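You operate a simulated robot arm through the tools that you are given. There is no shell and no other tool.

Carry out the task below with a simulated robot arm. There is one attempt and no reset: what you move stays moved.

Task
Put things in order on the panel bench top. At the end: the teal lightbar seven (marked "No. 7") stands where the wrap wad stood; the red hold tag stands where the gland carton (marked "GLANDS") stood; the wrap wad stands where the red hold tag stood; the gland carton is on the cream board (marked "No. 8"); whatever was shut is shut again. Leave all else as you found it, and nothing knocked over. Set down upright: gland carton.

Only the result counts: the job must be done as asked and must still hold three seconds after the hand-in. Knocking over, shifting, dropping, spilling or breaking anything else fails it.

Robot
A 6-joint arm with a two-finger parallel gripper, fixed in place. Base frame: the origin is at the foot of the arm, x ahead of it, y to its left, z up; the work surface is at about z = 0.8. Units: m, degrees, N and s.
With the tool pointing down near the work surface it reaches from about 0.26 to 0.68 m from the base axis. Its first joint turns from -66.0 to 66.0 degrees. Payload 2.9 kg.
Tool frame: the origin (TCP) lies between the finger pads and is the grasp point; the fingertips stand 0.03 m ahead of it; z points along the fingers, y is the line along which they close. Largest opening 0.11 m; finger width 0.02, thickness 0.01; the body of the gripper, 0.048 by 0.112 m, starts 0.055 m behind the TCP.
Orientation is that of the tool frame in the base frame, as a unit quaternion [w, x, y, z]. With the fingers straight down and closing along the base's y, the tool's x points along the base's -x, its y along +y and its z along -z.

Tools
- The arm moves only by the tool play_rows. Its argument "motion" is a list of rows, each a list of 3 entries, a list of its own where there are three numbers: the shift along the tool's x, y, z in m, then the turn, a rotation vector about the tool's x, y, z in degrees, then the gripper command, from -1 (shut) to 1 (fully open), values between in proportion. In form: [[[dx, dy, dz], [rx, ry, rz], grip], ...]. A call has 1 to 20 rows; each row is the pose to reach, as a shift and turn from the pose commanded when the call began, along the tool's axes at that moment. Each row takes 0.2 s and may step no farther than 0.05 m and 8.6 degrees from the row before; otherwise, or with a gripper value out of range, the whole call is refused. A pose out of reach is approached as far as the arm can. The call stops where the force on the tool passes 40 N (or 10 N more than at its start, if that is more) or the arm is blocked; 0.2 s more then pass. Each finger travels about 0.108 m/s and halts on what it meets, pressing with about 41 N; the grip force reading is that of the motor and also rises with nothing between the fingers. The clock runs only during rows and for 0.2 s after the last one: add rows that repeat a pose to give the fingers time. It gives the time, the measured TCP pose, the force on the tool (base axes), the opening and the grip force at its end, in the units of the frame above (readings bear some noise), with the torque about the TCP (base axes, N m) and any sound that the robot's microphone picked up.
- Cameras (640 x 400 px; columns grow to the right, rows downward): "scene" is fixed at [0.0833, 0.4535, 1.3658]; the picture's right is [-0.53, -0.85, 0.00], its down [-0.70, 0.44, -0.56] and it looks along [0.47, -0.30, -0.83] (base axes); focal length 313 px, centre (320, 200). "wrist" rides on the gripper at [0.072, 0.017, -0.103] in the tool frame; the picture's right is [-0.23, 0.97, 0.00], its down [-0.76, -0.18, -0.62] and it looks along [-0.61, -0.14, 0.78] (tool axes); focal length 222 px, centre (320, 200). There is no depth. A picture from a camera that has moved, and an enlarged one, comes with that camera's place and axes in the base frame and with its lens. The place of the scene camera against the robot may be out by one fixed shift of up to 0.018 m in any direction.
- get_image(camera): a new picture of that camera. The clock stands still meanwhile.
- enlarge(camera, box): a new picture of the part [left, top, right, bottom] of that camera's present view, enlarged. The clock stands still meanwhile.
- sign_off(): hands the job in; it is judged then, once.

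Nothing tells you positions but the pictures and the camera data. Unless the task says otherwise, let go and move clear before handing in.

The tools are called by a JSON object that holds its "api" and its "payload". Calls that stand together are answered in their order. play_rows: Moves the arm, as the interface text tells. Its arguments: {"type":"object","properties":{"motion":{"type":"array","items":{"type":"array"}}},"required":["motion"]} The other tools are called the same way: get_image (camera) takes a picture; enlarge (camera, box) takes an enlarged picture of a part of a camera's view; sign_off () hands the job in.

At the start:

```text
clock: 0.0
tcp_pos: [0.2532, 0.2645, 1.0603]
tool_rot: [0.0, 0.001, 1.0, -0.001]
wrist_force: [-0.7, 0.0, 0.8]
moment: [-0.01, 0.02, 0.02]
finger_gap: 0.1099
grip_force: 0.1
```

scene: 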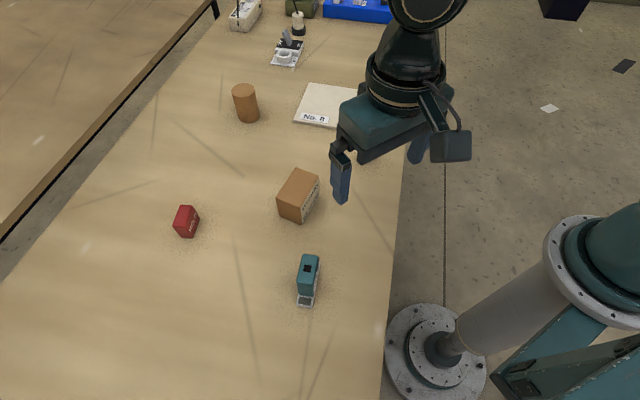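
wrist: 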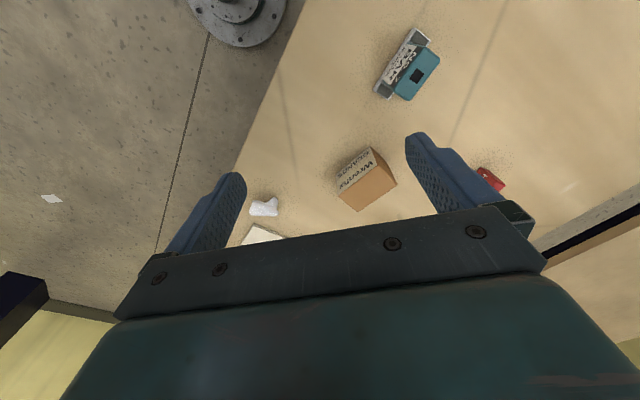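

I see a red tag, a carton, a teal lightbar, a cream board and a white wad partly hidden behind the gripper. I'll look closer before moving.

{"api": "enlarge", "payload": {"camera": "scene", "box": [160, 150, 400, 320]}}

{"api": "enlarge", "payload": {"camera": "scene", "box": [200, 0, 440, 150]}}

{"api": "enlarge", "payload": {"camera": "wrist", "box": [220, 10, 540, 250]}}

```text
2.35 times, centred on (280, 235) of scene
camera zoom: at [0.0833, 0.4535, 1.3658], right [-0.53, -0.85, 0.0], down [-0.7, 0.44, -0.56], along [0.47, -0.3, -0.83], focal length 736 px, centre (414, 118)
```

zoom: 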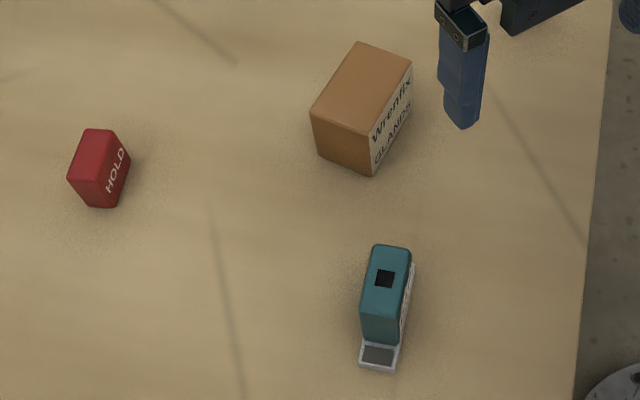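

```text
2.67 times, centred on (320, 75) of scene
camera zoom: at [0.0833, 0.4535, 1.3658], right [-0.53, -0.85, 0.0], down [-0.7, 0.44, -0.56], along [0.47, -0.3, -0.83], focal length 834 px, centre (320, 533)
```

zoom: 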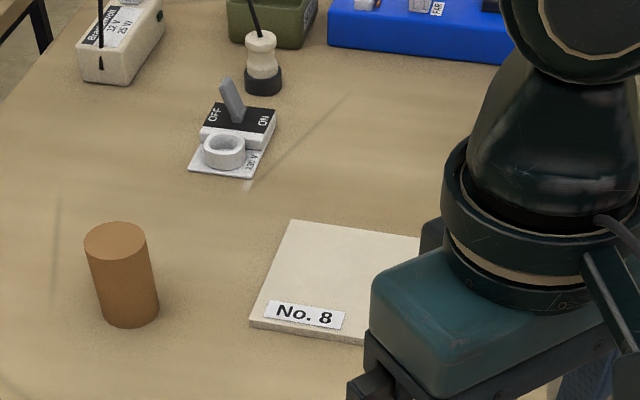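

```text
1.67 times, centred on (380, 130) of wrist
camera zoom: at [0.1795, 0.2827, 1.1635], right [0.23, 0.97, 0.0], down [0.76, -0.18, 0.62], along [0.61, -0.14, -0.78], focal length 370 px, centre (220, 317)
```

zoom: 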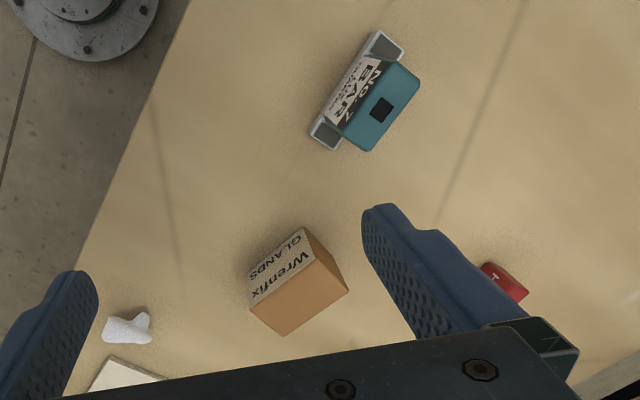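

The wad is near (0.45, 0.10), the carton near (0.42, 0.30), the lightbar near (0.25, 0.38), the tag near (0.48, 0.52) and the board near (0.65, 0.06). These are rough, so I'll move the wrist camera to refine the positions, starting toward the tag side.

{"api": "play_rows", "payload": {"motion": [[[-0.02, 0.035, 0], [0, 0, 0], 1], [[-0.04, 0.07, 0], [0, 0, 0], 1], [[-0.06, 0.105, 0], [0, 0, 0], 1], [[-0.08, 0.14, 0], [0, 0, 0], 1]]}}

{"api": "get_image", "payload": {"camera": "wrist"}}

{"api": "get_image", "payload": {"camera": "scene"}}

```text
clock: 1.0
tcp_pos: [0.3299, 0.4043, 1.0615]
tool_rot: [0.001, 0.0, 1.0, 0.0]
wrist_force: [0.1, 0.2, -0.2]
moment: [-0.03, 0.02, -0.01]
finger_gap: 0.1099
grip_force: 0.0
```

```text
taken
camera wrist: at [0.2577, 0.4239, 1.1648], right [0.23, 0.97, 0.0], down [0.76, -0.18, 0.62], along [0.61, -0.14, -0.78], focal length 222 px, centre (320, 200)
```

wrist: 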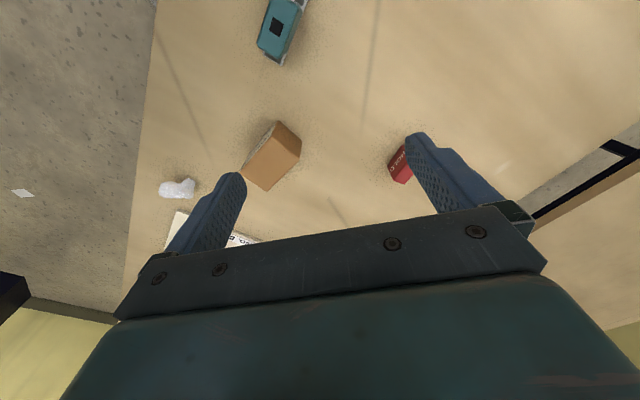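

```text
taken
```

scene: 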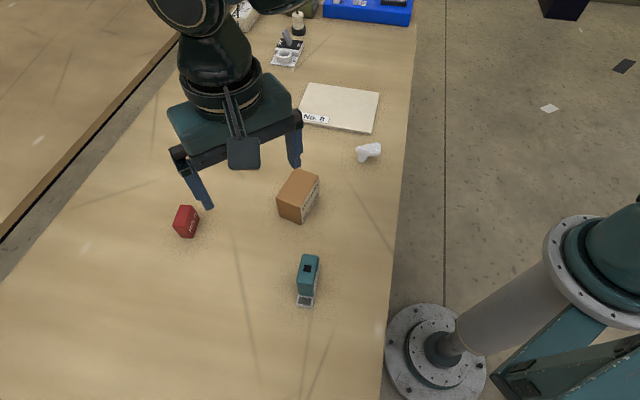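

All five things are now in view. I'll enlarge each of them from both cameras.

{"api": "enlarge", "payload": {"camera": "scene", "box": [340, 130, 400, 170]}}

{"api": "enlarge", "payload": {"camera": "scene", "box": [260, 160, 340, 230]}}

{"api": "enlarge", "payload": {"camera": "scene", "box": [150, 190, 220, 250]}}

{"api": "enlarge", "payload": {"camera": "scene", "box": [270, 240, 350, 315]}}

{"api": "enlarge", "payload": {"camera": "scene", "box": [280, 70, 400, 145]}}

{"api": "enlarge", "payload": {"camera": "wrist", "box": [140, 100, 440, 260]}}

{"api": "enlarge", "payload": {"camera": "wrist", "box": [240, 0, 340, 70]}}

```text
10.00 times, centred on (370, 150) of scene
camera zoom: at [0.0833, 0.4535, 1.3658], right [-0.53, -0.85, 0.0], down [-0.7, 0.44, -0.56], along [0.47, -0.3, -0.83], focal length 3126 px, centre (-180, 700)
```

zoom: 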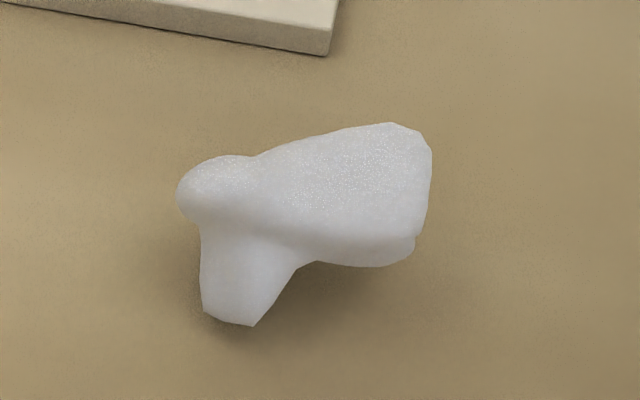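

```text
5.71 times, centred on (300, 195) of scene
camera zoom: at [0.0833, 0.4535, 1.3658], right [-0.53, -0.85, 0.0], down [-0.7, 0.44, -0.56], along [0.47, -0.3, -0.83], focal length 1786 px, centre (434, 229)
```

zoom: 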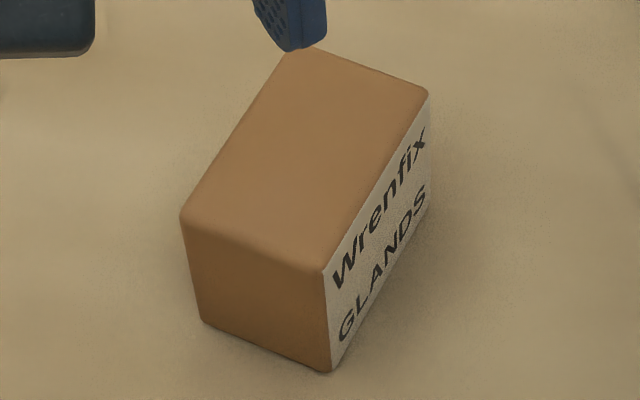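

```text
6.67 times, centred on (185, 220) of scene
camera zoom: at [0.0833, 0.4535, 1.3658], right [-0.53, -0.85, 0.0], down [-0.7, 0.44, -0.56], along [0.47, -0.3, -0.83], focal length 2084 px, centre (1220, 67)
```

zoom: 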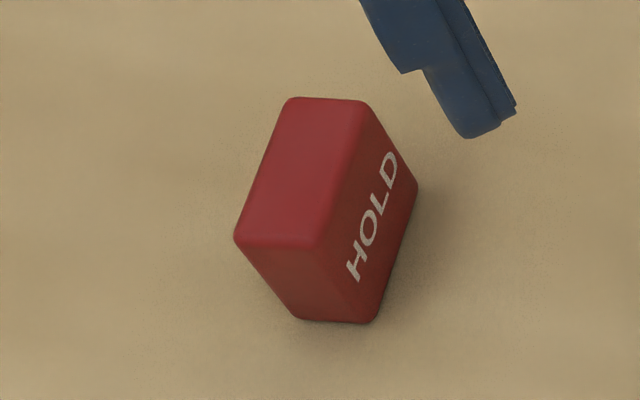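

```text
5.33 times, centred on (310, 278) of scene
camera zoom: at [0.0833, 0.4535, 1.3658], right [-0.53, -0.85, 0.0], down [-0.7, 0.44, -0.56], along [0.47, -0.3, -0.83], focal length 1667 px, centre (373, -213)
```

zoom: 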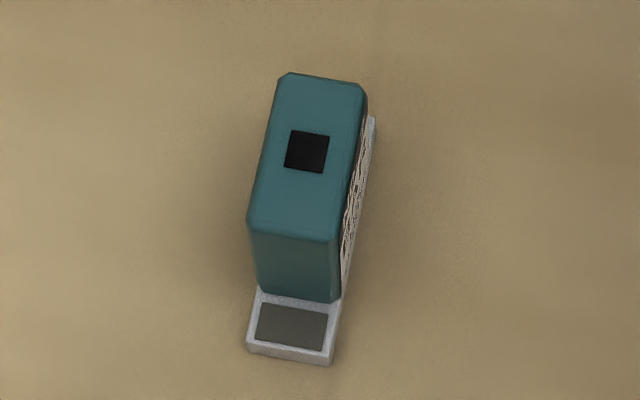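

```text
5.33 times, centred on (340, 108) of scene
camera zoom: at [0.0833, 0.4535, 1.3658], right [-0.53, -0.85, 0.0], down [-0.7, 0.44, -0.56], along [0.47, -0.3, -0.83], focal length 1667 px, centre (213, 693)
```

zoom: 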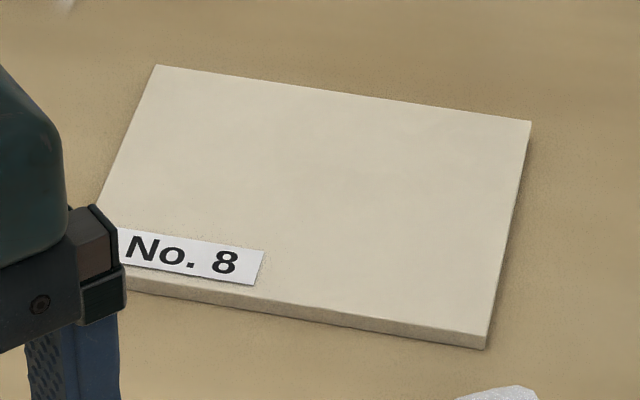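

```text
2.13 times, centred on (290, 180) of wrist
camera zoom: at [0.2577, 0.4239, 1.1648], right [0.23, 0.97, 0.0], down [0.76, -0.18, 0.62], along [0.61, -0.14, -0.78], focal length 474 px, centre (384, 243)
```

zoom: 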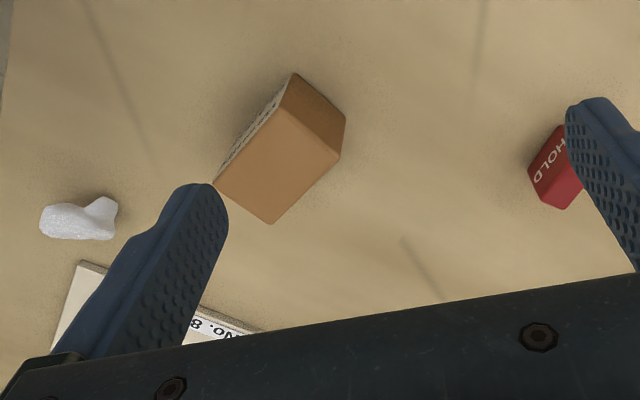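

```text
5.71 times, centred on (290, 35) of wrist
camera zoom: at [0.2577, 0.4239, 1.1648], right [0.23, 0.97, 0.0], down [0.76, -0.18, 0.62], along [0.61, -0.14, -0.78], focal length 1269 px, centre (491, 1143)
```

zoom: 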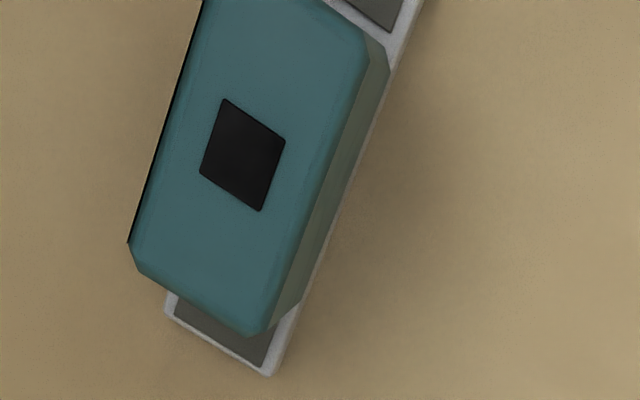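

The two cameras differ by a scene-camera shift of about (-0.0065, +0.011), so I correct for that. The carton is then near (0.4065, 0.307) with its short side along about 31°, the board's centre is near (0.625, 0.06), and the tag is near (0.48, 0.523). I'll move above the carton with the fingers turned to its short side.

{"api": "play_rows", "payload": {"motion": [[[-0.0096, -0.0122, 0.0139], [0, 0, 7.3], 1], [[-0.0192, -0.0243, 0.0279], [0, 0, 14.6], 1], [[-0.0287, -0.0365, 0.0418], [0, 0, 21.9], 1], [[-0.0383, -0.0487, 0.0557], [0, 0, 29.2], 1], [[-0.0479, -0.0608, 0.0697], [0, 0, 36.6], 1], [[-0.0575, -0.073, 0.0836], [0, 0, 43.9], 1], [[-0.067, -0.0851, 0.0976], [0, 0, 51.2], 1], [[-0.0766, -0.0973, 0.1115], [0, 0, 58.5], 1]]}}

{"api": "get_image", "payload": {"camera": "wrist"}}

{"api": "get_image", "payload": {"camera": "scene"}}

```text
clock: 2.8
tcp_pos: [0.4096, 0.3066, 0.9487]
tool_rot: [0.0, 0.49, 0.872, 0.0]
wrist_force: [0.4, 0.2, -0.4]
moment: [0.03, -0.04, 0.01]
finger_gap: 0.11
grip_force: 0.1
```

```text
taken
camera wrist: at [0.3856, 0.379, 1.052], right [0.95, 0.31, 0.0], down [0.24, -0.74, 0.62], along [0.2, -0.59, -0.78], focal length 222 px, centre (320, 200)
```

wrist: 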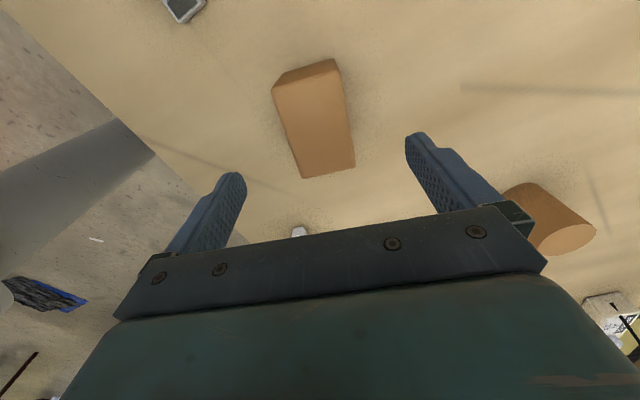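

```text
taken
```

scene: 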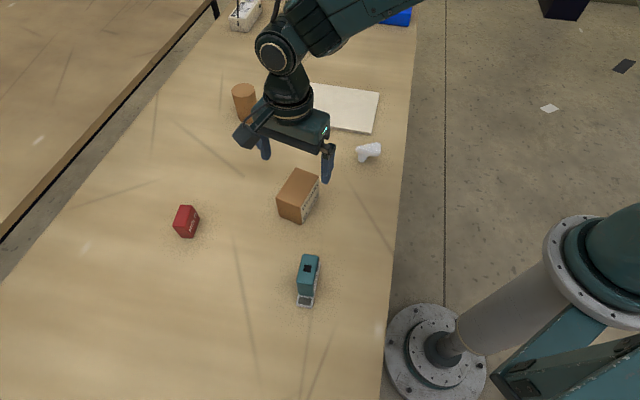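

The wrist view confirms the carton's centre at about (0.408, 0.307) and the fingers are aligned with its short side. I'll go down and grip it.

{"api": "play_rows", "payload": {"motion": [[[0, 0, 0.028], [0, 0, 0], 1], [[0, 0, 0.056], [0, 0, 0], 1], [[0, 0, 0.084], [0, 0, 0], 1], [[0, 0, 0.109], [0, 0, 0], 1], [[0, 0, 0.109], [0, 0, 0], 1], [[0, 0, 0.109], [0, 0, 0], -0.3], [[0, 0, 0.109], [0, 0, 0], -0.3], [[0, 0, 0.109], [0, 0, 0], -0.3], [[0, 0, 0.109], [0, 0, 0], -0.3]]}}

{"api": "get_image", "payload": {"camera": "wrist"}}

{"api": "get_image", "payload": {"camera": "scene"}}

```text
clock: 4.8
tcp_pos: [0.4088, 0.3059, 0.8387]
tool_rot: [0.0, 0.488, 0.873, 0.0]
wrist_force: [-0.6, 0.1, 0.0]
moment: [0.02, -0.01, 0.01]
finger_gap: 0.0546
grip_force: 40.8
```

```text
taken
camera wrist: at [0.3856, 0.3793, 0.9426], right [0.95, 0.32, 0.0], down [0.25, -0.74, 0.62], along [0.2, -0.59, -0.78], focal length 222 px, centre (320, 200)
```

wrist: 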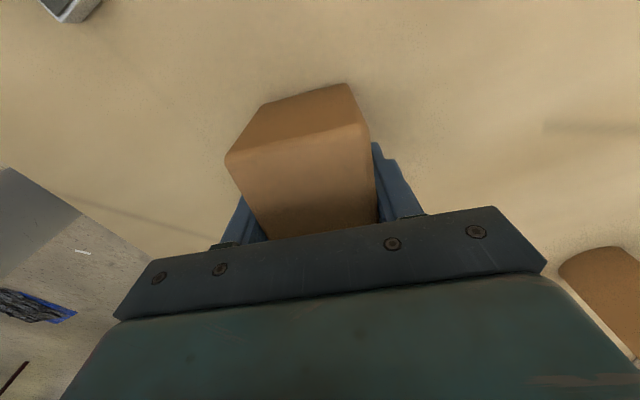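

```text
taken
```

scene: 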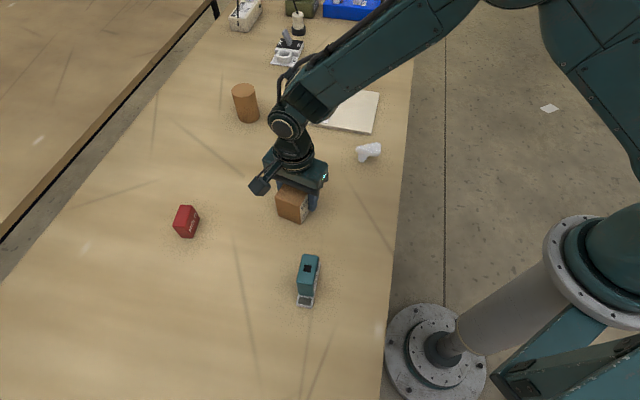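

The carton is gripped, with a gap of 0.055 m. I'll lift it and carry it above the board.

{"api": "play_rows", "payload": {"motion": [[[0, 0, -0.02], [0, 0, 0], -0.3], [[0, 0, -0.05], [0, 0, 0], -0.3], [[0, 0, -0.08], [0, 0, 0], -0.3], [[0, 0, -0.1], [0, 0, 0], -0.3], [[-0.02, 0.0024, -0.1], [0, 0, 0], -0.3], [[-0.06, 0.0073, -0.1], [0, 0, 0], -0.3], [[-0.1, 0.0122, -0.1], [0, 0, 0], -0.3], [[-0.14, 0.0171, -0.1], [0, 0, 0], -0.3], [[-0.18, 0.022, -0.1], [0, 0, 0], -0.3], [[-0.22, 0.0268, -0.1], [0, 0, 0], -0.3], [[-0.26, 0.0317, -0.1], [0, 0, 0], -0.3], [[-0.29, 0.0354, -0.1], [0, 0, 0], -0.3], [[-0.3123, 0.0381, -0.1], [0, 0, 0], -0.3], [[-0.3123, 0.0381, -0.1], [0, 0, 0], -0.3]]}}

{"api": "get_image", "payload": {"camera": "wrist"}}

{"api": "get_image", "payload": {"camera": "scene"}}

```text
clock: 7.8
tcp_pos: [0.6059, 0.06, 0.9392]
tool_rot: [0.0, 0.488, 0.873, 0.0]
wrist_force: [0.8, 0.5, -1.4]
moment: [-0.03, 0.0, 0.0]
finger_gap: 0.0548
grip_force: 41.0
```

```text
taken
camera wrist: at [0.5814, 0.1323, 1.0429], right [0.95, 0.32, 0.0], down [0.25, -0.74, 0.62], along [0.2, -0.59, -0.78], focal length 222 px, centre (320, 200)
```

wrist: 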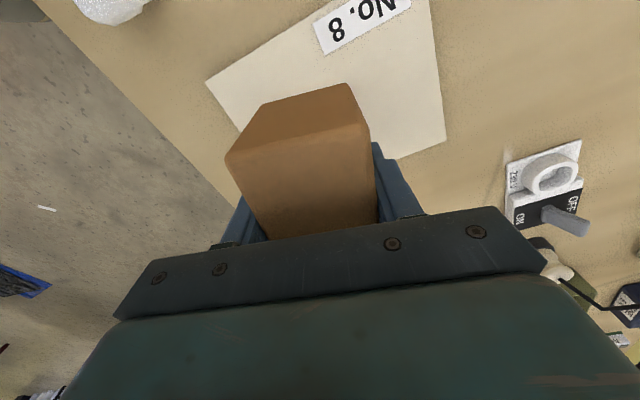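

```text
taken
```

scene: 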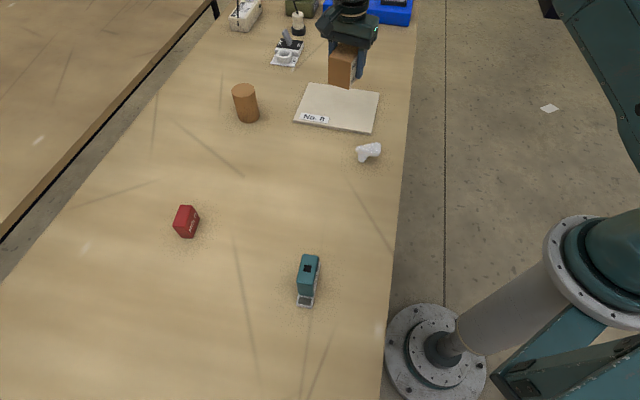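

The carton hangs over the board at (0.606, 0.06), well inside its edges. The board's top is about z = 0.809, so I'll lower the carton to just above contact.

{"api": "play_rows", "payload": {"motion": [[[0, 0, 0.03], [0, 0, 0], -0.3], [[0, 0, 0.06], [0, 0, 0], -0.3], [[0, 0, 0.075], [0, 0, 0], -0.3], [[0, 0, 0.083], [0, 0, 0], -0.3], [[0, 0, 0.087], [0, 0, 0], -0.3], [[0, 0, 0.089], [0, 0, 0], -0.3]]}}

{"api": "enlarge", "payload": {"camera": "scene", "box": [280, 20, 420, 145]}}

```text
clock: 9.2
tcp_pos: [0.6055, 0.0607, 0.8503]
tool_rot: [0.0, 0.488, 0.873, -0.001]
wrist_force: [-0.2, 0.4, -2.3]
moment: [0.01, -0.03, -0.03]
finger_gap: 0.0545
grip_force: 41.2
```

```text
3.20 times, centred on (350, 82) of scene
camera zoom: at [0.0833, 0.4535, 1.3658], right [-0.53, -0.85, 0.0], down [-0.7, 0.44, -0.56], along [0.47, -0.3, -0.83], focal length 1000 px, centre (224, 576)
```

zoom: 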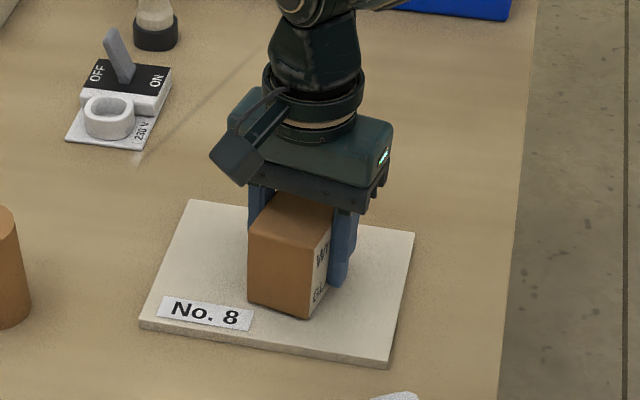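

{"api": "play_rows", "payload": {"motion": [[[0, 0, 0.001], [0, 0, 0], -0.3], [[0, 0, 0.002], [0, 0, 0], -0.3], [[0, 0, 0.003], [0, 0, 0], -0.3]]}}

```text
clock: 10.0
tcp_pos: [0.6046, 0.0608, 0.848]
tool_rot: [0.0, 0.489, 0.872, 0.002]
wrist_force: [-3.9, 0.3, 7.6]
moment: [0.07, 0.36, 0.02]
finger_gap: 0.0542
grip_force: 40.6
```

The carton now touches the board, with about 8 N upward on the tool. I'll open the fingers and rise.

{"api": "play_rows", "payload": {"motion": [[[0, 0, 0.002], [0, 0, 0], -0.3], [[0, 0, 0.002], [0, 0, 0], 0.1], [[0, 0, 0.002], [0, 0, 0], 0.4], [[0, 0, 0.002], [0, 0, 0], 0.6], [[0, 0, -0.02], [0, 0, 0], 0.6], [[0, 0, -0.06], [0, 0, 0], 0.6], [[0, 0, -0.1], [0, 0, 0], 0.6], [[0, 0, -0.14], [0, 0, 0], 0.6]]}}

{"api": "get_image", "payload": {"camera": "scene"}}

{"api": "get_image", "payload": {"camera": "wrist"}}

```text
clock: 11.8
tcp_pos: [0.6045, 0.0607, 0.9867]
tool_rot: [0.001, 0.488, 0.873, 0.0]
wrist_force: [0.0, -0.4, 0.8]
moment: [0.04, -0.02, -0.03]
finger_gap: 0.088
grip_force: 0.2
```

```text
taken
```

scene: 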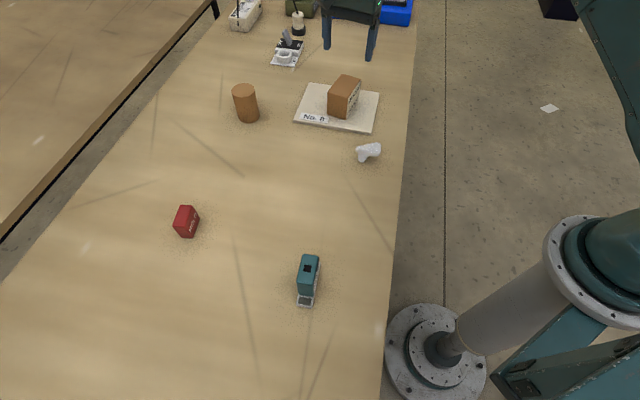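

```text
taken
camera wrist: at [0.5805, 0.1328, 1.0913], right [0.95, 0.32, 0.0], down [0.25, -0.74, 0.62], along [0.2, -0.59, -0.78], focal length 222 px, centre (320, 200)
```

wrist: 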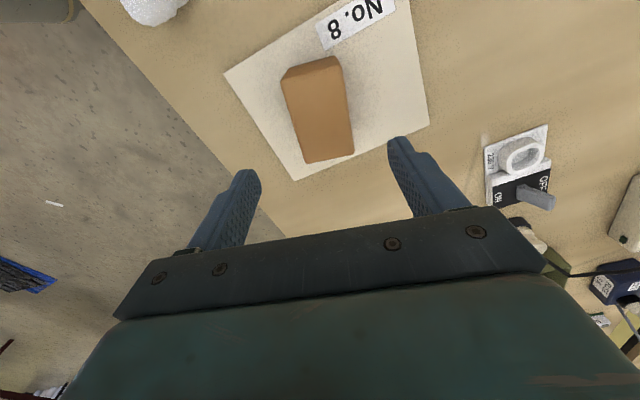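

The carton stands on the board. Next is the red tag near (0.48, 0.523), at a radius of about 0.71, which is just past the vertical-tool reach. I'll turn the tool to close along the tag's long side, so that I can tilt outward about the closing axis, and I'll stop short of it first for a look.

{"api": "play_rows", "payload": {"motion": [[[0.0312, 0.0037, 0], [0, 0, -8.14], 0.6], [[0.0624, 0.0074, 0], [0, 0, -16.3], 0.6], [[0.0936, 0.0111, 0], [0, 0, -24.4], 0.6], [[0.1248, 0.0149, 0], [0, 0, -32.6], 0.6], [[0.156, 0.0186, 0], [0, 0, -40.7], 0.6], [[0.1872, 0.0223, 0], [0, 0, -48.9], 0.6], [[0.2185, 0.026, 0], [0, 0, -57], 0.6], [[0.2497, 0.0297, 0], [0, 0, -65.1], 0.6], [[0.2809, 0.0334, 0], [0, 0, -73.3], 0.6], [[0.3121, 0.0371, 0], [0, 0, -81.4], 0.6], [[0.3433, 0.0409, 0], [0, 0, -89.6], 0.6], [[0.3745, 0.0446, 0], [0, 0, -97.7], 0.6], [[0.4057, 0.0483, 0], [0, 0, -105.9], 0.6], [[0.4369, 0.052, 0], [0, 0, -114], 0.6], [[0.4369, 0.052, 0], [0, 0, -114], 0.6]]}}

{"api": "get_image", "payload": {"camera": "wrist"}}

{"api": "get_image", "payload": {"camera": "scene"}}

```text
clock: 15.0
tcp_pos: [0.4211, 0.4617, 0.987]
tool_rot: [0.0, -0.466, 0.885, 0.0]
wrist_force: [-0.8, 0.3, -1.4]
moment: [-0.03, 0.03, -0.02]
finger_gap: 0.0882
grip_force: 0.1
```

```text
taken
camera wrist: at [0.3656, 0.4125, 1.0906], right [-0.68, 0.74, 0.0], down [0.58, 0.53, 0.62], along [0.46, 0.42, -0.78], focal length 222 px, centre (320, 200)
```

wrist: 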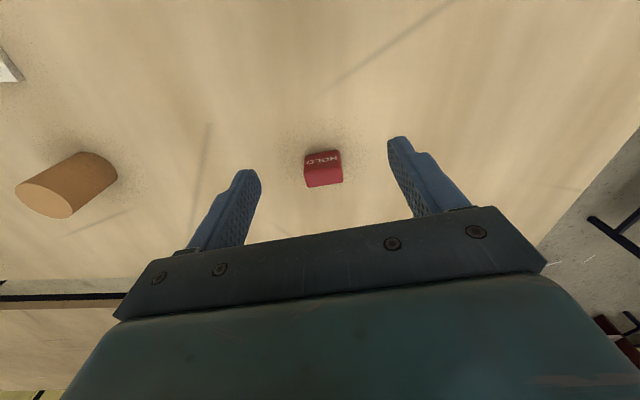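

```text
taken
```

scene: 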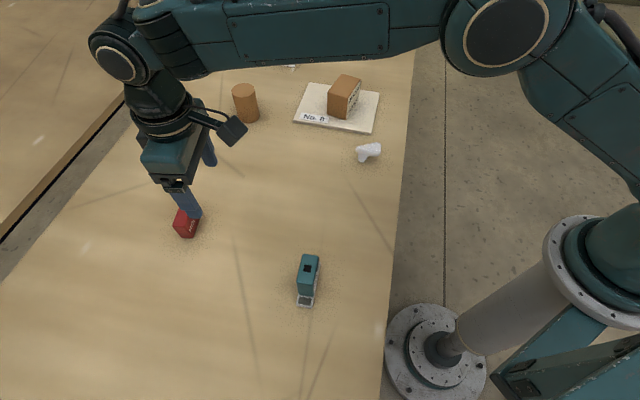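

{"api": "enlarge", "payload": {"camera": "wrist", "box": [270, 130, 374, 195]}}

```text
6.15 times, centred on (322, 162) of wrist
camera zoom: at [0.3656, 0.4125, 1.0906], right [-0.68, 0.74, 0.0], down [0.58, 0.53, 0.62], along [0.46, 0.42, -0.78], focal length 1367 px, centre (308, 431)
```

zoom: 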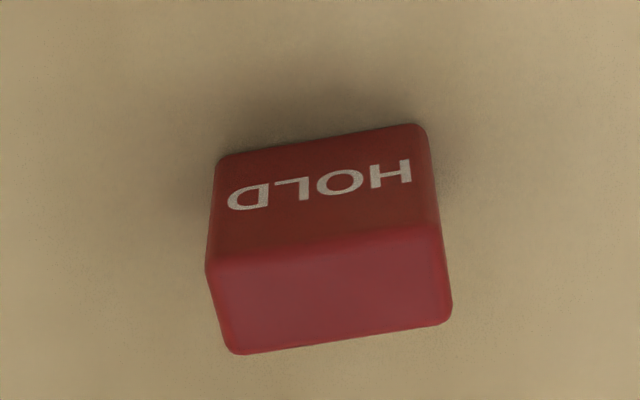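

The tag's centre is at (0.479, 0.522), its long side runs at about -37° and its top is at about z = 0.848. I'll make a small yaw correction, then tilt 18° outward and move above it.

{"api": "play_rows", "payload": {"motion": [[[0, 0, 0], [0, 0, 2.4], 0.6]]}}

{"api": "play_rows", "payload": {"motion": [[[-0.0166, -0.002, 0.0114], [0, -4, 0], 0.6], [[-0.0332, -0.004, 0.0228], [0, -8, 0], 0.6], [[-0.0498, -0.006, 0.0342], [0, -12, 0], 0.6], [[-0.0664, -0.008, 0.0456], [0, -16, 0], 0.6], [[-0.083, -0.0101, 0.057], [0, -18, 0], 0.6], [[-0.083, -0.0101, 0.057], [0, -18, 0], 0.6]]}}

{"api": "get_image", "payload": {"camera": "wrist"}}

{"api": "get_image", "payload": {"camera": "scene"}}

```text
clock: 15.4
tcp_pos: [0.4211, 0.4605, 0.985]
tool_rot: [0.001, -0.447, 0.895, 0.001]
wrist_force: [0.4, -0.6, 0.4]
moment: [0.0, -0.03, 0.04]
finger_gap: 0.0879
grip_force: 0.1
```

```text
clock: 16.8
tcp_pos: [0.4791, 0.5216, 0.9305]
tool_rot: [0.14, -0.442, 0.883, 0.069]
wrist_force: [-0.6, 1.0, 0.3]
moment: [-0.01, 0.01, -0.01]
finger_gap: 0.0882
grip_force: 0.0
```

```text
taken
camera wrist: at [0.4044, 0.4518, 1.0065], right [-0.65, 0.76, 0.07], down [0.46, 0.32, 0.83], along [0.61, 0.57, -0.56], focal length 222 px, centre (320, 200)
```

wrist: 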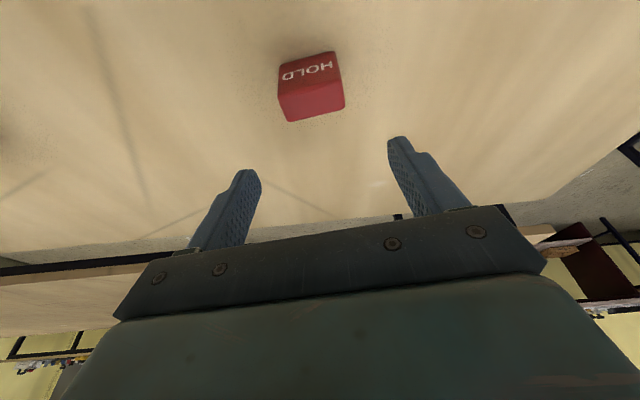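

```text
taken
```

scene: 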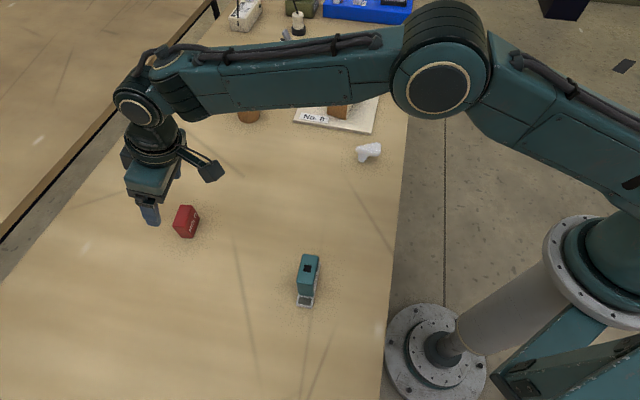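

The tag's pixel position matches my estimate. I'll go straight down to TCP z = 0.84 and close on its long side.

{"api": "play_rows", "payload": {"motion": [[[0.0077, 0, 0.0238], [0, 0, 0], 0.6], [[0.0139, 0, 0.0428], [0, 0, 0], 0.6], [[0.0201, 0, 0.0618], [0, 0, 0], 0.6], [[0.0247, 0, 0.0761], [0, 0, 0], 0.6], [[0.028, 0, 0.0861], [0, 0, 0], 0.6], [[0.028, 0, 0.0861], [0, 0, 0], 0.6]]}}

{"api": "get_image", "payload": {"camera": "wrist"}}

{"api": "enlarge", "payload": {"camera": "scene", "box": [110, 140, 250, 260]}}

```text
clock: 18.2
tcp_pos: [0.4796, 0.5208, 0.8403]
tool_rot: [0.14, -0.441, 0.884, 0.069]
wrist_force: [-0.1, -0.9, 0.7]
moment: [0.01, -0.01, 0.0]
finger_gap: 0.088
grip_force: 0.0
```

```text
taken
camera wrist: at [0.4045, 0.452, 0.916], right [-0.65, 0.76, 0.07], down [0.46, 0.32, 0.83], along [0.61, 0.57, -0.56], focal length 222 px, centre (320, 200)
```

wrist: 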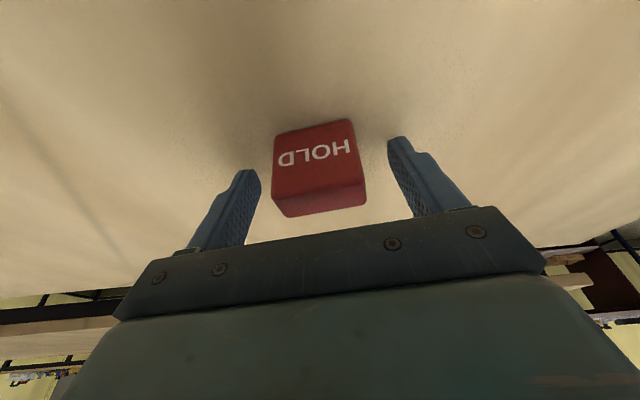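

```text
3.33 times, centred on (180, 200) of scene
camera zoom: at [0.0833, 0.4535, 1.3658], right [-0.53, -0.85, 0.0], down [-0.7, 0.44, -0.56], along [0.47, -0.3, -0.83], focal length 1042 px, centre (787, 200)
```

zoom: 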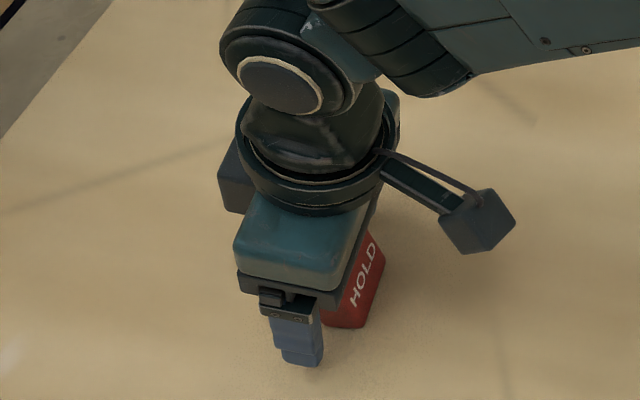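

The TCP projects onto the tag's body and the fingers straddle it evenly. I'll close now.

{"api": "play_rows", "payload": {"motion": [[[0, 0, 0], [0, 0, 0], 0.2], [[0, 0, 0], [0, 0, 0], -0.05], [[0, 0, 0], [0, 0, 0], -0.35], [[0, 0, 0], [0, 0, 0], -0.35], [[0, 0, 0], [0, 0, 0], -0.35]]}}

{"api": "get_image", "payload": {"camera": "wrist"}}

```text
clock: 19.4
tcp_pos: [0.4777, 0.5208, 0.8401]
tool_rot: [0.14, -0.441, 0.884, 0.069]
wrist_force: [-0.6, 0.8, -0.2]
moment: [0.02, -0.02, -0.03]
finger_gap: 0.0491
grip_force: 41.2
```

```text
taken
camera wrist: at [0.4044, 0.452, 0.916], right [-0.65, 0.76, 0.07], down [0.46, 0.32, 0.83], along [0.6, 0.57, -0.56], focal length 222 px, centre (320, 200)
```

wrist: 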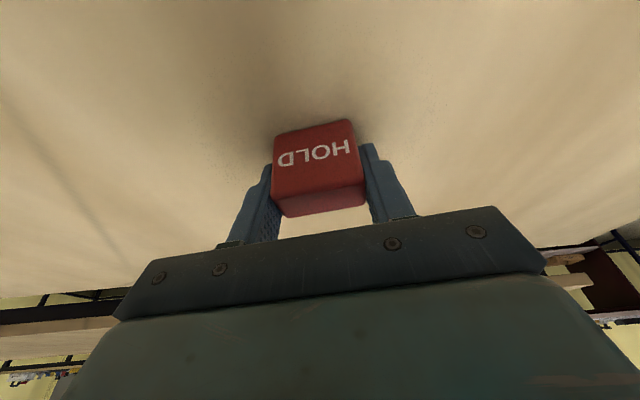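

The tag is held at a gap of 0.049 m. I'll lift it and carry it with the same tilt to the carton's old place at (0.4075, 0.3065).

{"api": "play_rows", "payload": {"motion": [[[-0.0062, 0, -0.019], [0, 0, 0], -0.35], [[-0.0185, 0, -0.0571], [0, 0, 0], -0.35], [[-0.0309, 0, -0.0951], [0, 0, 0], -0.35], [[0.0031, -0.012, -0.1061], [0, 0, 0], -0.35], [[0.037, -0.024, -0.1172], [0, 0, 0], -0.35], [[0.071, -0.036, -0.1282], [0, 0, 0], -0.35], [[0.105, -0.0479, -0.1392], [0, 0, 0], -0.35], [[0.1389, -0.0599, -0.1503], [0, 0, 0], -0.35], [[0.1729, -0.0719, -0.1613], [0, 0, 0], -0.35], [[0.1729, -0.0719, -0.1613], [0, 0, 0], -0.35]]}}

{"api": "get_image", "payload": {"camera": "wrist"}}

{"api": "get_image", "payload": {"camera": "scene"}}

```text
clock: 21.6
tcp_pos: [0.4073, 0.3062, 0.9399]
tool_rot: [0.14, -0.442, 0.883, 0.07]
wrist_force: [-0.2, 0.5, 0.5]
moment: [0.01, 0.0, 0.0]
finger_gap: 0.0491
grip_force: 40.9
```

```text
taken
camera wrist: at [0.3329, 0.2373, 1.0166], right [-0.65, 0.76, 0.07], down [0.46, 0.32, 0.83], along [0.61, 0.57, -0.56], focal length 222 px, centre (320, 200)
```

wrist: 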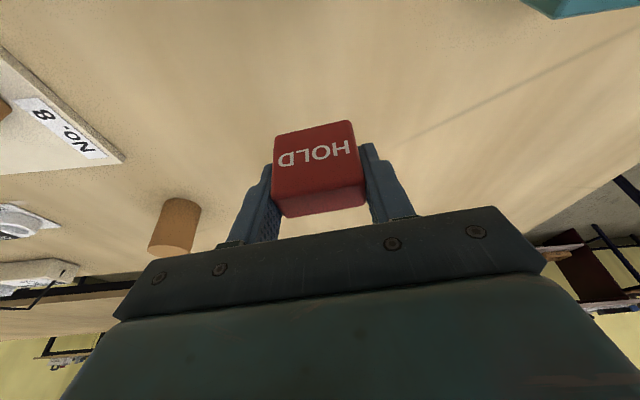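

```text
taken
```

scene: 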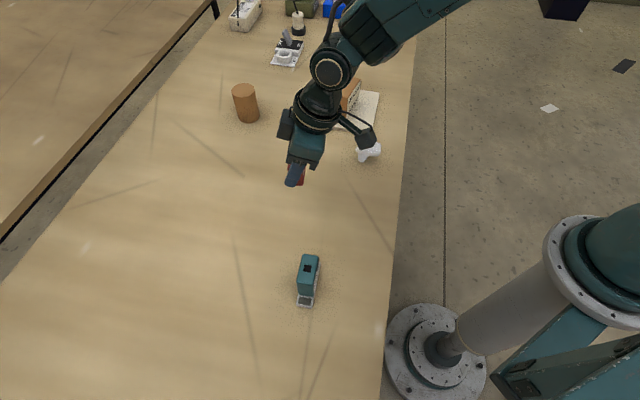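

The tag has not slipped. I'll lower it to just above the bench and then ease it down.

{"api": "play_rows", "payload": {"motion": [[[0.0124, 0, 0.038], [0, 0, 0], -0.35], [[0.0232, 0, 0.0713], [0, 0, 0], -0.35], [[0.0278, 0, 0.0856], [0, 0, 0], -0.35], [[0.0297, 0, 0.0913], [0, 0, 0], -0.35], [[0.0304, 0, 0.0937], [0, 0, 0], -0.35], [[0.0307, 0, 0.0946], [0, 0, 0], -0.35], [[0.0309, 0, 0.0951], [0, 0, 0], -0.35]]}}

{"api": "enlarge", "payload": {"camera": "scene", "box": [240, 130, 380, 240]}}

```text
clock: 23.2
tcp_pos: [0.4067, 0.3073, 0.8395]
tool_rot: [0.14, -0.442, 0.883, 0.071]
wrist_force: [-0.1, -0.1, -0.1]
moment: [0.01, -0.01, -0.01]
finger_gap: 0.0489
grip_force: 40.8
```

```text
3.64 times, centred on (310, 185) of scene
camera zoom: at [0.0833, 0.4535, 1.3658], right [-0.53, -0.85, 0.0], down [-0.7, 0.44, -0.56], along [0.47, -0.3, -0.83], focal length 1137 px, centre (356, 254)
```

zoom: 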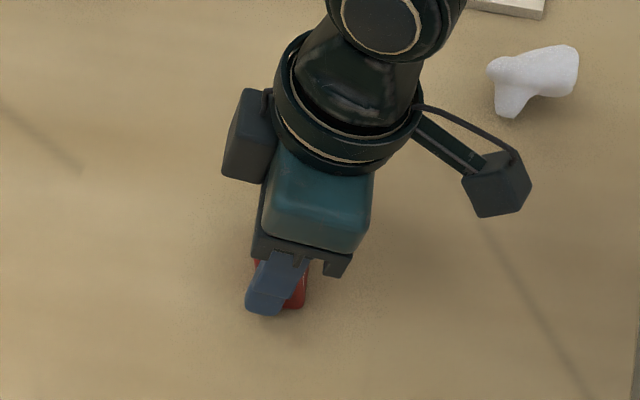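

{"api": "play_rows", "payload": {"motion": [[[0.0002, 0, 0.0005], [0, 0, 0], -0.35], [[0.0003, 0, 0.001], [0, 0, 0], -0.35]]}}

```text
clock: 23.8
tcp_pos: [0.4073, 0.3066, 0.8395]
tool_rot: [0.141, -0.442, 0.883, 0.071]
wrist_force: [-4.1, -2.9, 12.3]
moment: [-0.21, 0.11, -0.04]
finger_gap: 0.0491
grip_force: 40.6
```

The tag has made contact. I'll release it and rise straight up.

{"api": "play_rows", "payload": {"motion": [[[-0.0002, 0, -0.0006], [0, 0, 0], -0.35], [[-0.0002, 0, -0.0006], [0, 0, 0], 0.0], [[-0.0002, 0, -0.0006], [0, 0, 0], 0.4], [[-0.0002, 0, -0.0006], [0, 0, 0], 0.6], [[-0.0062, 0, -0.019], [0, 0, 0], 0.6], [[-0.0185, 0, -0.0571], [0, 0, 0], 0.6], [[-0.0309, 0, -0.0951], [0, 0, 0], 0.6], [[-0.0433, 0, -0.1331], [0, 0, 0], 0.6]]}}

{"api": "get_image", "payload": {"camera": "scene"}}

{"api": "get_image", "payload": {"camera": "wrist"}}

```text
clock: 25.6
tcp_pos: [0.4067, 0.308, 0.9787]
tool_rot: [0.14, -0.442, 0.883, 0.069]
wrist_force: [-0.5, -0.3, 0.3]
moment: [-0.02, 0.03, 0.02]
finger_gap: 0.0879
grip_force: 0.0
```

```text
taken
```

scene: 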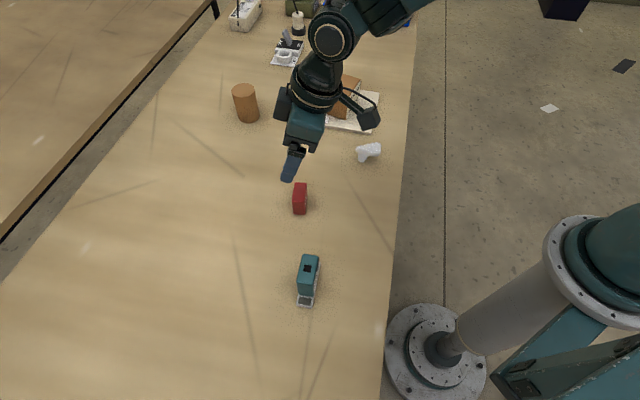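

```text
taken
camera wrist: at [0.3327, 0.2383, 1.0556], right [-0.65, 0.76, 0.07], down [0.46, 0.32, 0.83], along [0.6, 0.57, -0.56], focal length 222 px, centre (320, 200)
```

wrist: 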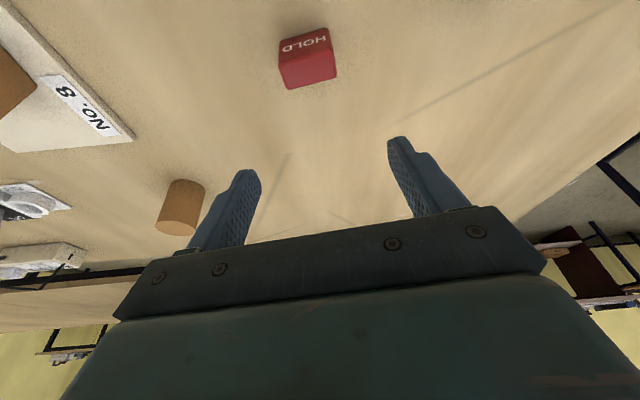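

The tag stands upright at the carton's old place. Next is the wad near (0.443, 0.096), and its narrow side runs roughly along the present closing direction. I'll move above it at the same tilt and look.

{"api": "play_rows", "payload": {"motion": [[[0.0234, -0.0261, -0.0076], [0, 0, 0], 0.6], [[0.0469, -0.0523, -0.0152], [0, 0, 0], 0.6], [[0.0703, -0.0784, -0.0228], [0, 0, 0], 0.6], [[0.0938, -0.1046, -0.0305], [0, 0, 0], 0.6], [[0.1172, -0.1307, -0.0381], [0, 0, 0], 0.6], [[0.1407, -0.1569, -0.0457], [0, 0, 0], 0.6], [[0.1407, -0.1569, -0.0457], [0, 0, 0], 0.6]]}}

{"api": "get_image", "payload": {"camera": "wrist"}}

{"api": "get_image", "payload": {"camera": "scene"}}

```text
clock: 27.2
tcp_pos: [0.443, 0.0938, 0.9788]
tool_rot: [0.139, -0.441, 0.884, 0.07]
wrist_force: [0.4, 0.6, -0.4]
moment: [0.0, 0.02, 0.03]
finger_gap: 0.0879
grip_force: 0.0
```

```text
taken
camera wrist: at [0.3696, 0.0248, 1.0557], right [-0.65, 0.76, 0.07], down [0.46, 0.32, 0.83], along [0.6, 0.57, -0.56], focal length 222 px, centre (320, 200)
```

wrist: 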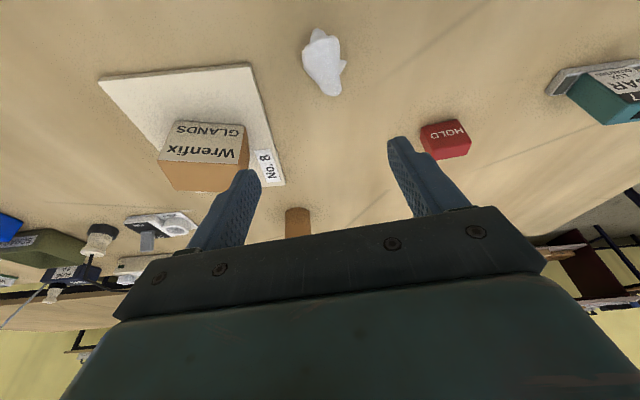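

```text
taken
```

scene: 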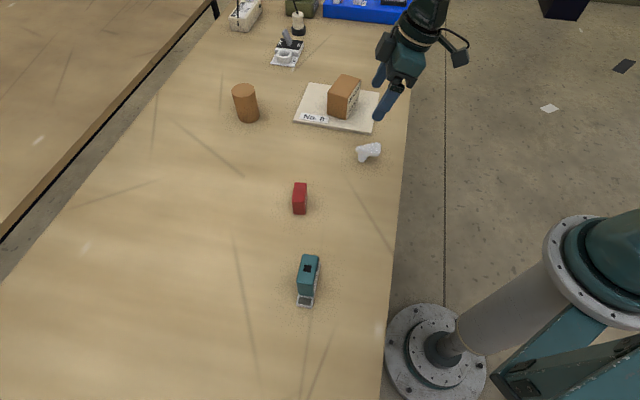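

{"api": "enlarge", "payload": {"camera": "wrist", "box": [280, 15, 370, 105]}}

{"api": "enlarge", "payload": {"camera": "wrist", "box": [540, 50, 640, 130]}}

```text
4.44 times, centred on (325, 60) of wrist
camera zoom: at [0.3696, 0.0248, 1.0557], right [-0.65, 0.76, 0.07], down [0.46, 0.32, 0.83], along [0.6, 0.57, -0.56], focal length 987 px, centre (298, 822)
```

zoom: 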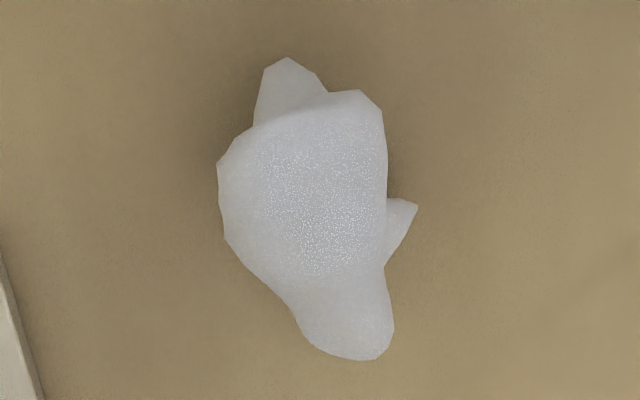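

```text
5.00 times, centred on (590, 90) of wrist
camera zoom: at [0.3696, 0.0248, 1.0557], right [-0.65, 0.76, 0.07], down [0.46, 0.32, 0.83], along [0.6, 0.57, -0.56], focal length 1111 px, centre (-1030, 750)
```

zoom: 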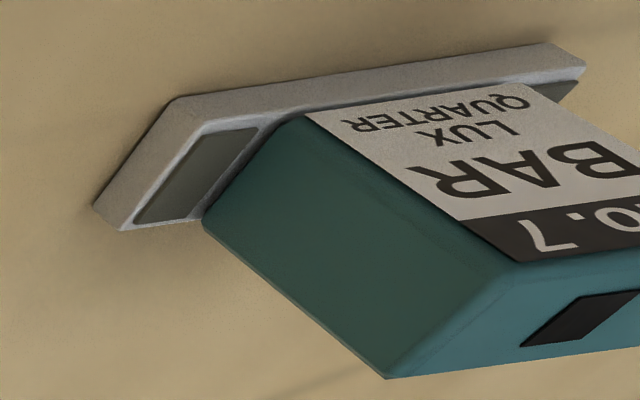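

The wad is about 0.044 m wide along the closing direction, with its centre near (0.440, 0.110). I'll align over it at z ≈ 0.89 and check before going lower.

{"api": "play_rows", "payload": {"motion": [[[-0.0098, 0.0127, 0.0032], [0, 0, 0], 0.5], [[-0.0005, 0.0127, 0.0317], [0, 0, 0], 0.5], [[0.0088, 0.0127, 0.0602], [0, 0, 0], 0.5], [[0.018, 0.0127, 0.0888], [0, 0, 0], 0.5], [[0.018, 0.0127, 0.0888], [0, 0, 0], 0.5]]}}

{"api": "get_image", "payload": {"camera": "wrist"}}

{"api": "enlarge", "payload": {"camera": "scene", "box": [310, 70, 450, 190]}}

```text
clock: 28.4
tcp_pos: [0.4396, 0.1094, 0.8895]
tool_rot: [0.14, -0.441, 0.884, 0.07]
wrist_force: [0.8, -0.1, 0.3]
moment: [-0.02, 0.02, 0.01]
finger_gap: 0.0823
grip_force: 0.2
```

```text
taken
camera wrist: at [0.3658, 0.0407, 0.966], right [-0.65, 0.76, 0.07], down [0.46, 0.32, 0.83], along [0.6, 0.57, -0.56], focal length 222 px, centre (320, 200)
```

wrist: 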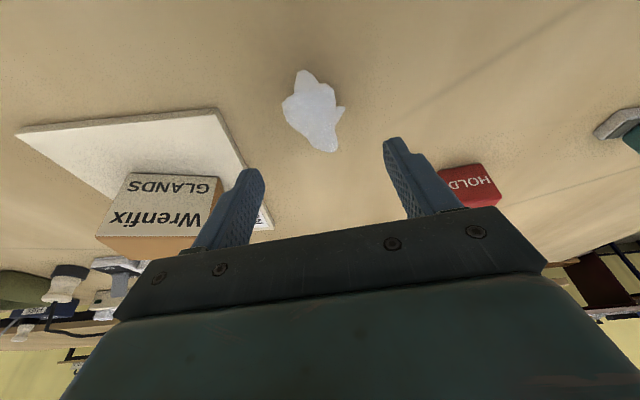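

```text
3.33 times, centred on (380, 130) of scene
camera zoom: at [0.0833, 0.4535, 1.3658], right [-0.53, -0.85, 0.0], down [-0.7, 0.44, -0.56], along [0.47, -0.3, -0.83], focal length 1042 px, centre (120, 433)
```

zoom: 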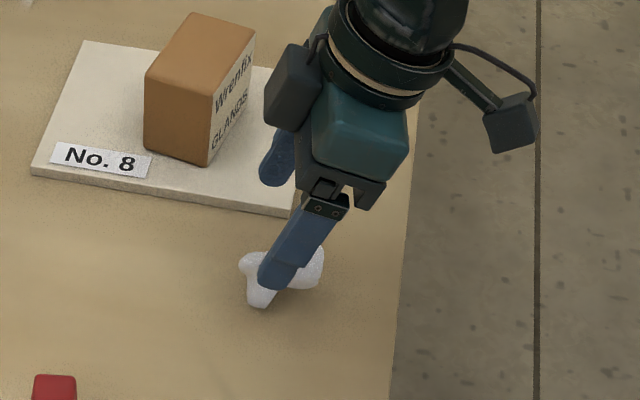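

The fingers are centred on the wad and clear of the board by about 2 cm. I'll descend and close.

{"api": "play_rows", "payload": {"motion": [[[0.0062, 0, 0.019], [0, 0, 0], 0.5], [[0.0124, 0, 0.038], [0, 0, 0], 0.5], [[0.0168, 0, 0.0518], [0, 0, 0], 0.5], [[0.0168, 0, 0.0518], [0, 0, 0], 0.5], [[0.0168, 0, 0.0518], [0, 0, 0], 0.2], [[0.0168, 0, 0.0518], [0, 0, 0], -0.1], [[0.0168, 0, 0.0518], [0, 0, 0], -0.4], [[0.0168, 0, 0.0518], [0, 0, 0], -0.6], [[0.0168, 0, 0.0518], [0, 0, 0], -0.6]]}}

{"api": "get_image", "payload": {"camera": "wrist"}}

{"api": "enlarge", "payload": {"camera": "scene", "box": [310, 70, 450, 190]}}

```text
clock: 30.4
tcp_pos: [0.4396, 0.1091, 0.8344]
tool_rot: [0.14, -0.442, 0.883, 0.07]
wrist_force: [-0.3, 0.0, 0.0]
moment: [-0.07, -0.02, 0.02]
finger_gap: 0.0571
grip_force: 41.2
```

```text
taken
camera wrist: at [0.3654, 0.0406, 0.9113], right [-0.65, 0.76, 0.07], down [0.46, 0.32, 0.83], along [0.6, 0.57, -0.56], focal length 222 px, centre (320, 200)
```

wrist: 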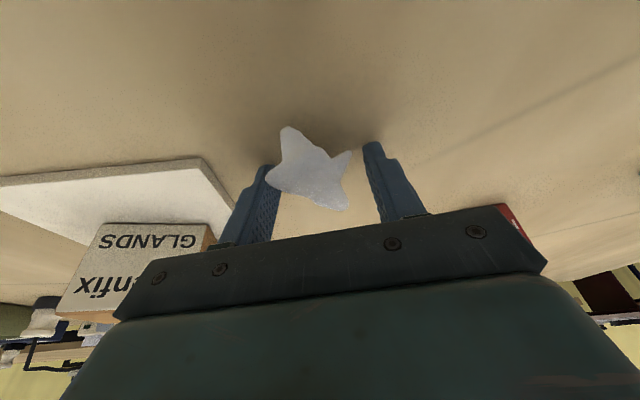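

```text
3.33 times, centred on (380, 130) of scene
camera zoom: at [0.0833, 0.4535, 1.3658], right [-0.53, -0.85, 0.0], down [-0.7, 0.44, -0.56], along [0.47, -0.3, -0.83], focal length 1042 px, centre (120, 433)
```

zoom: 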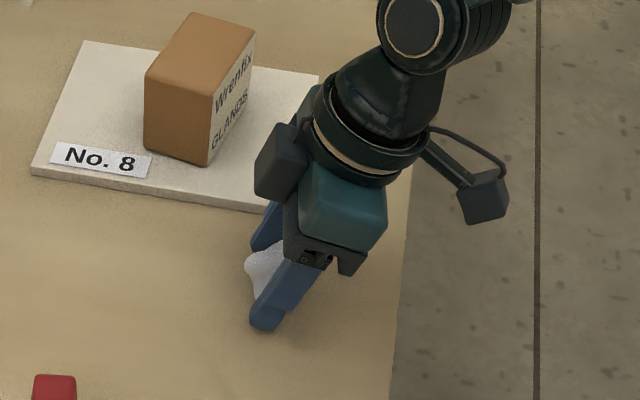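

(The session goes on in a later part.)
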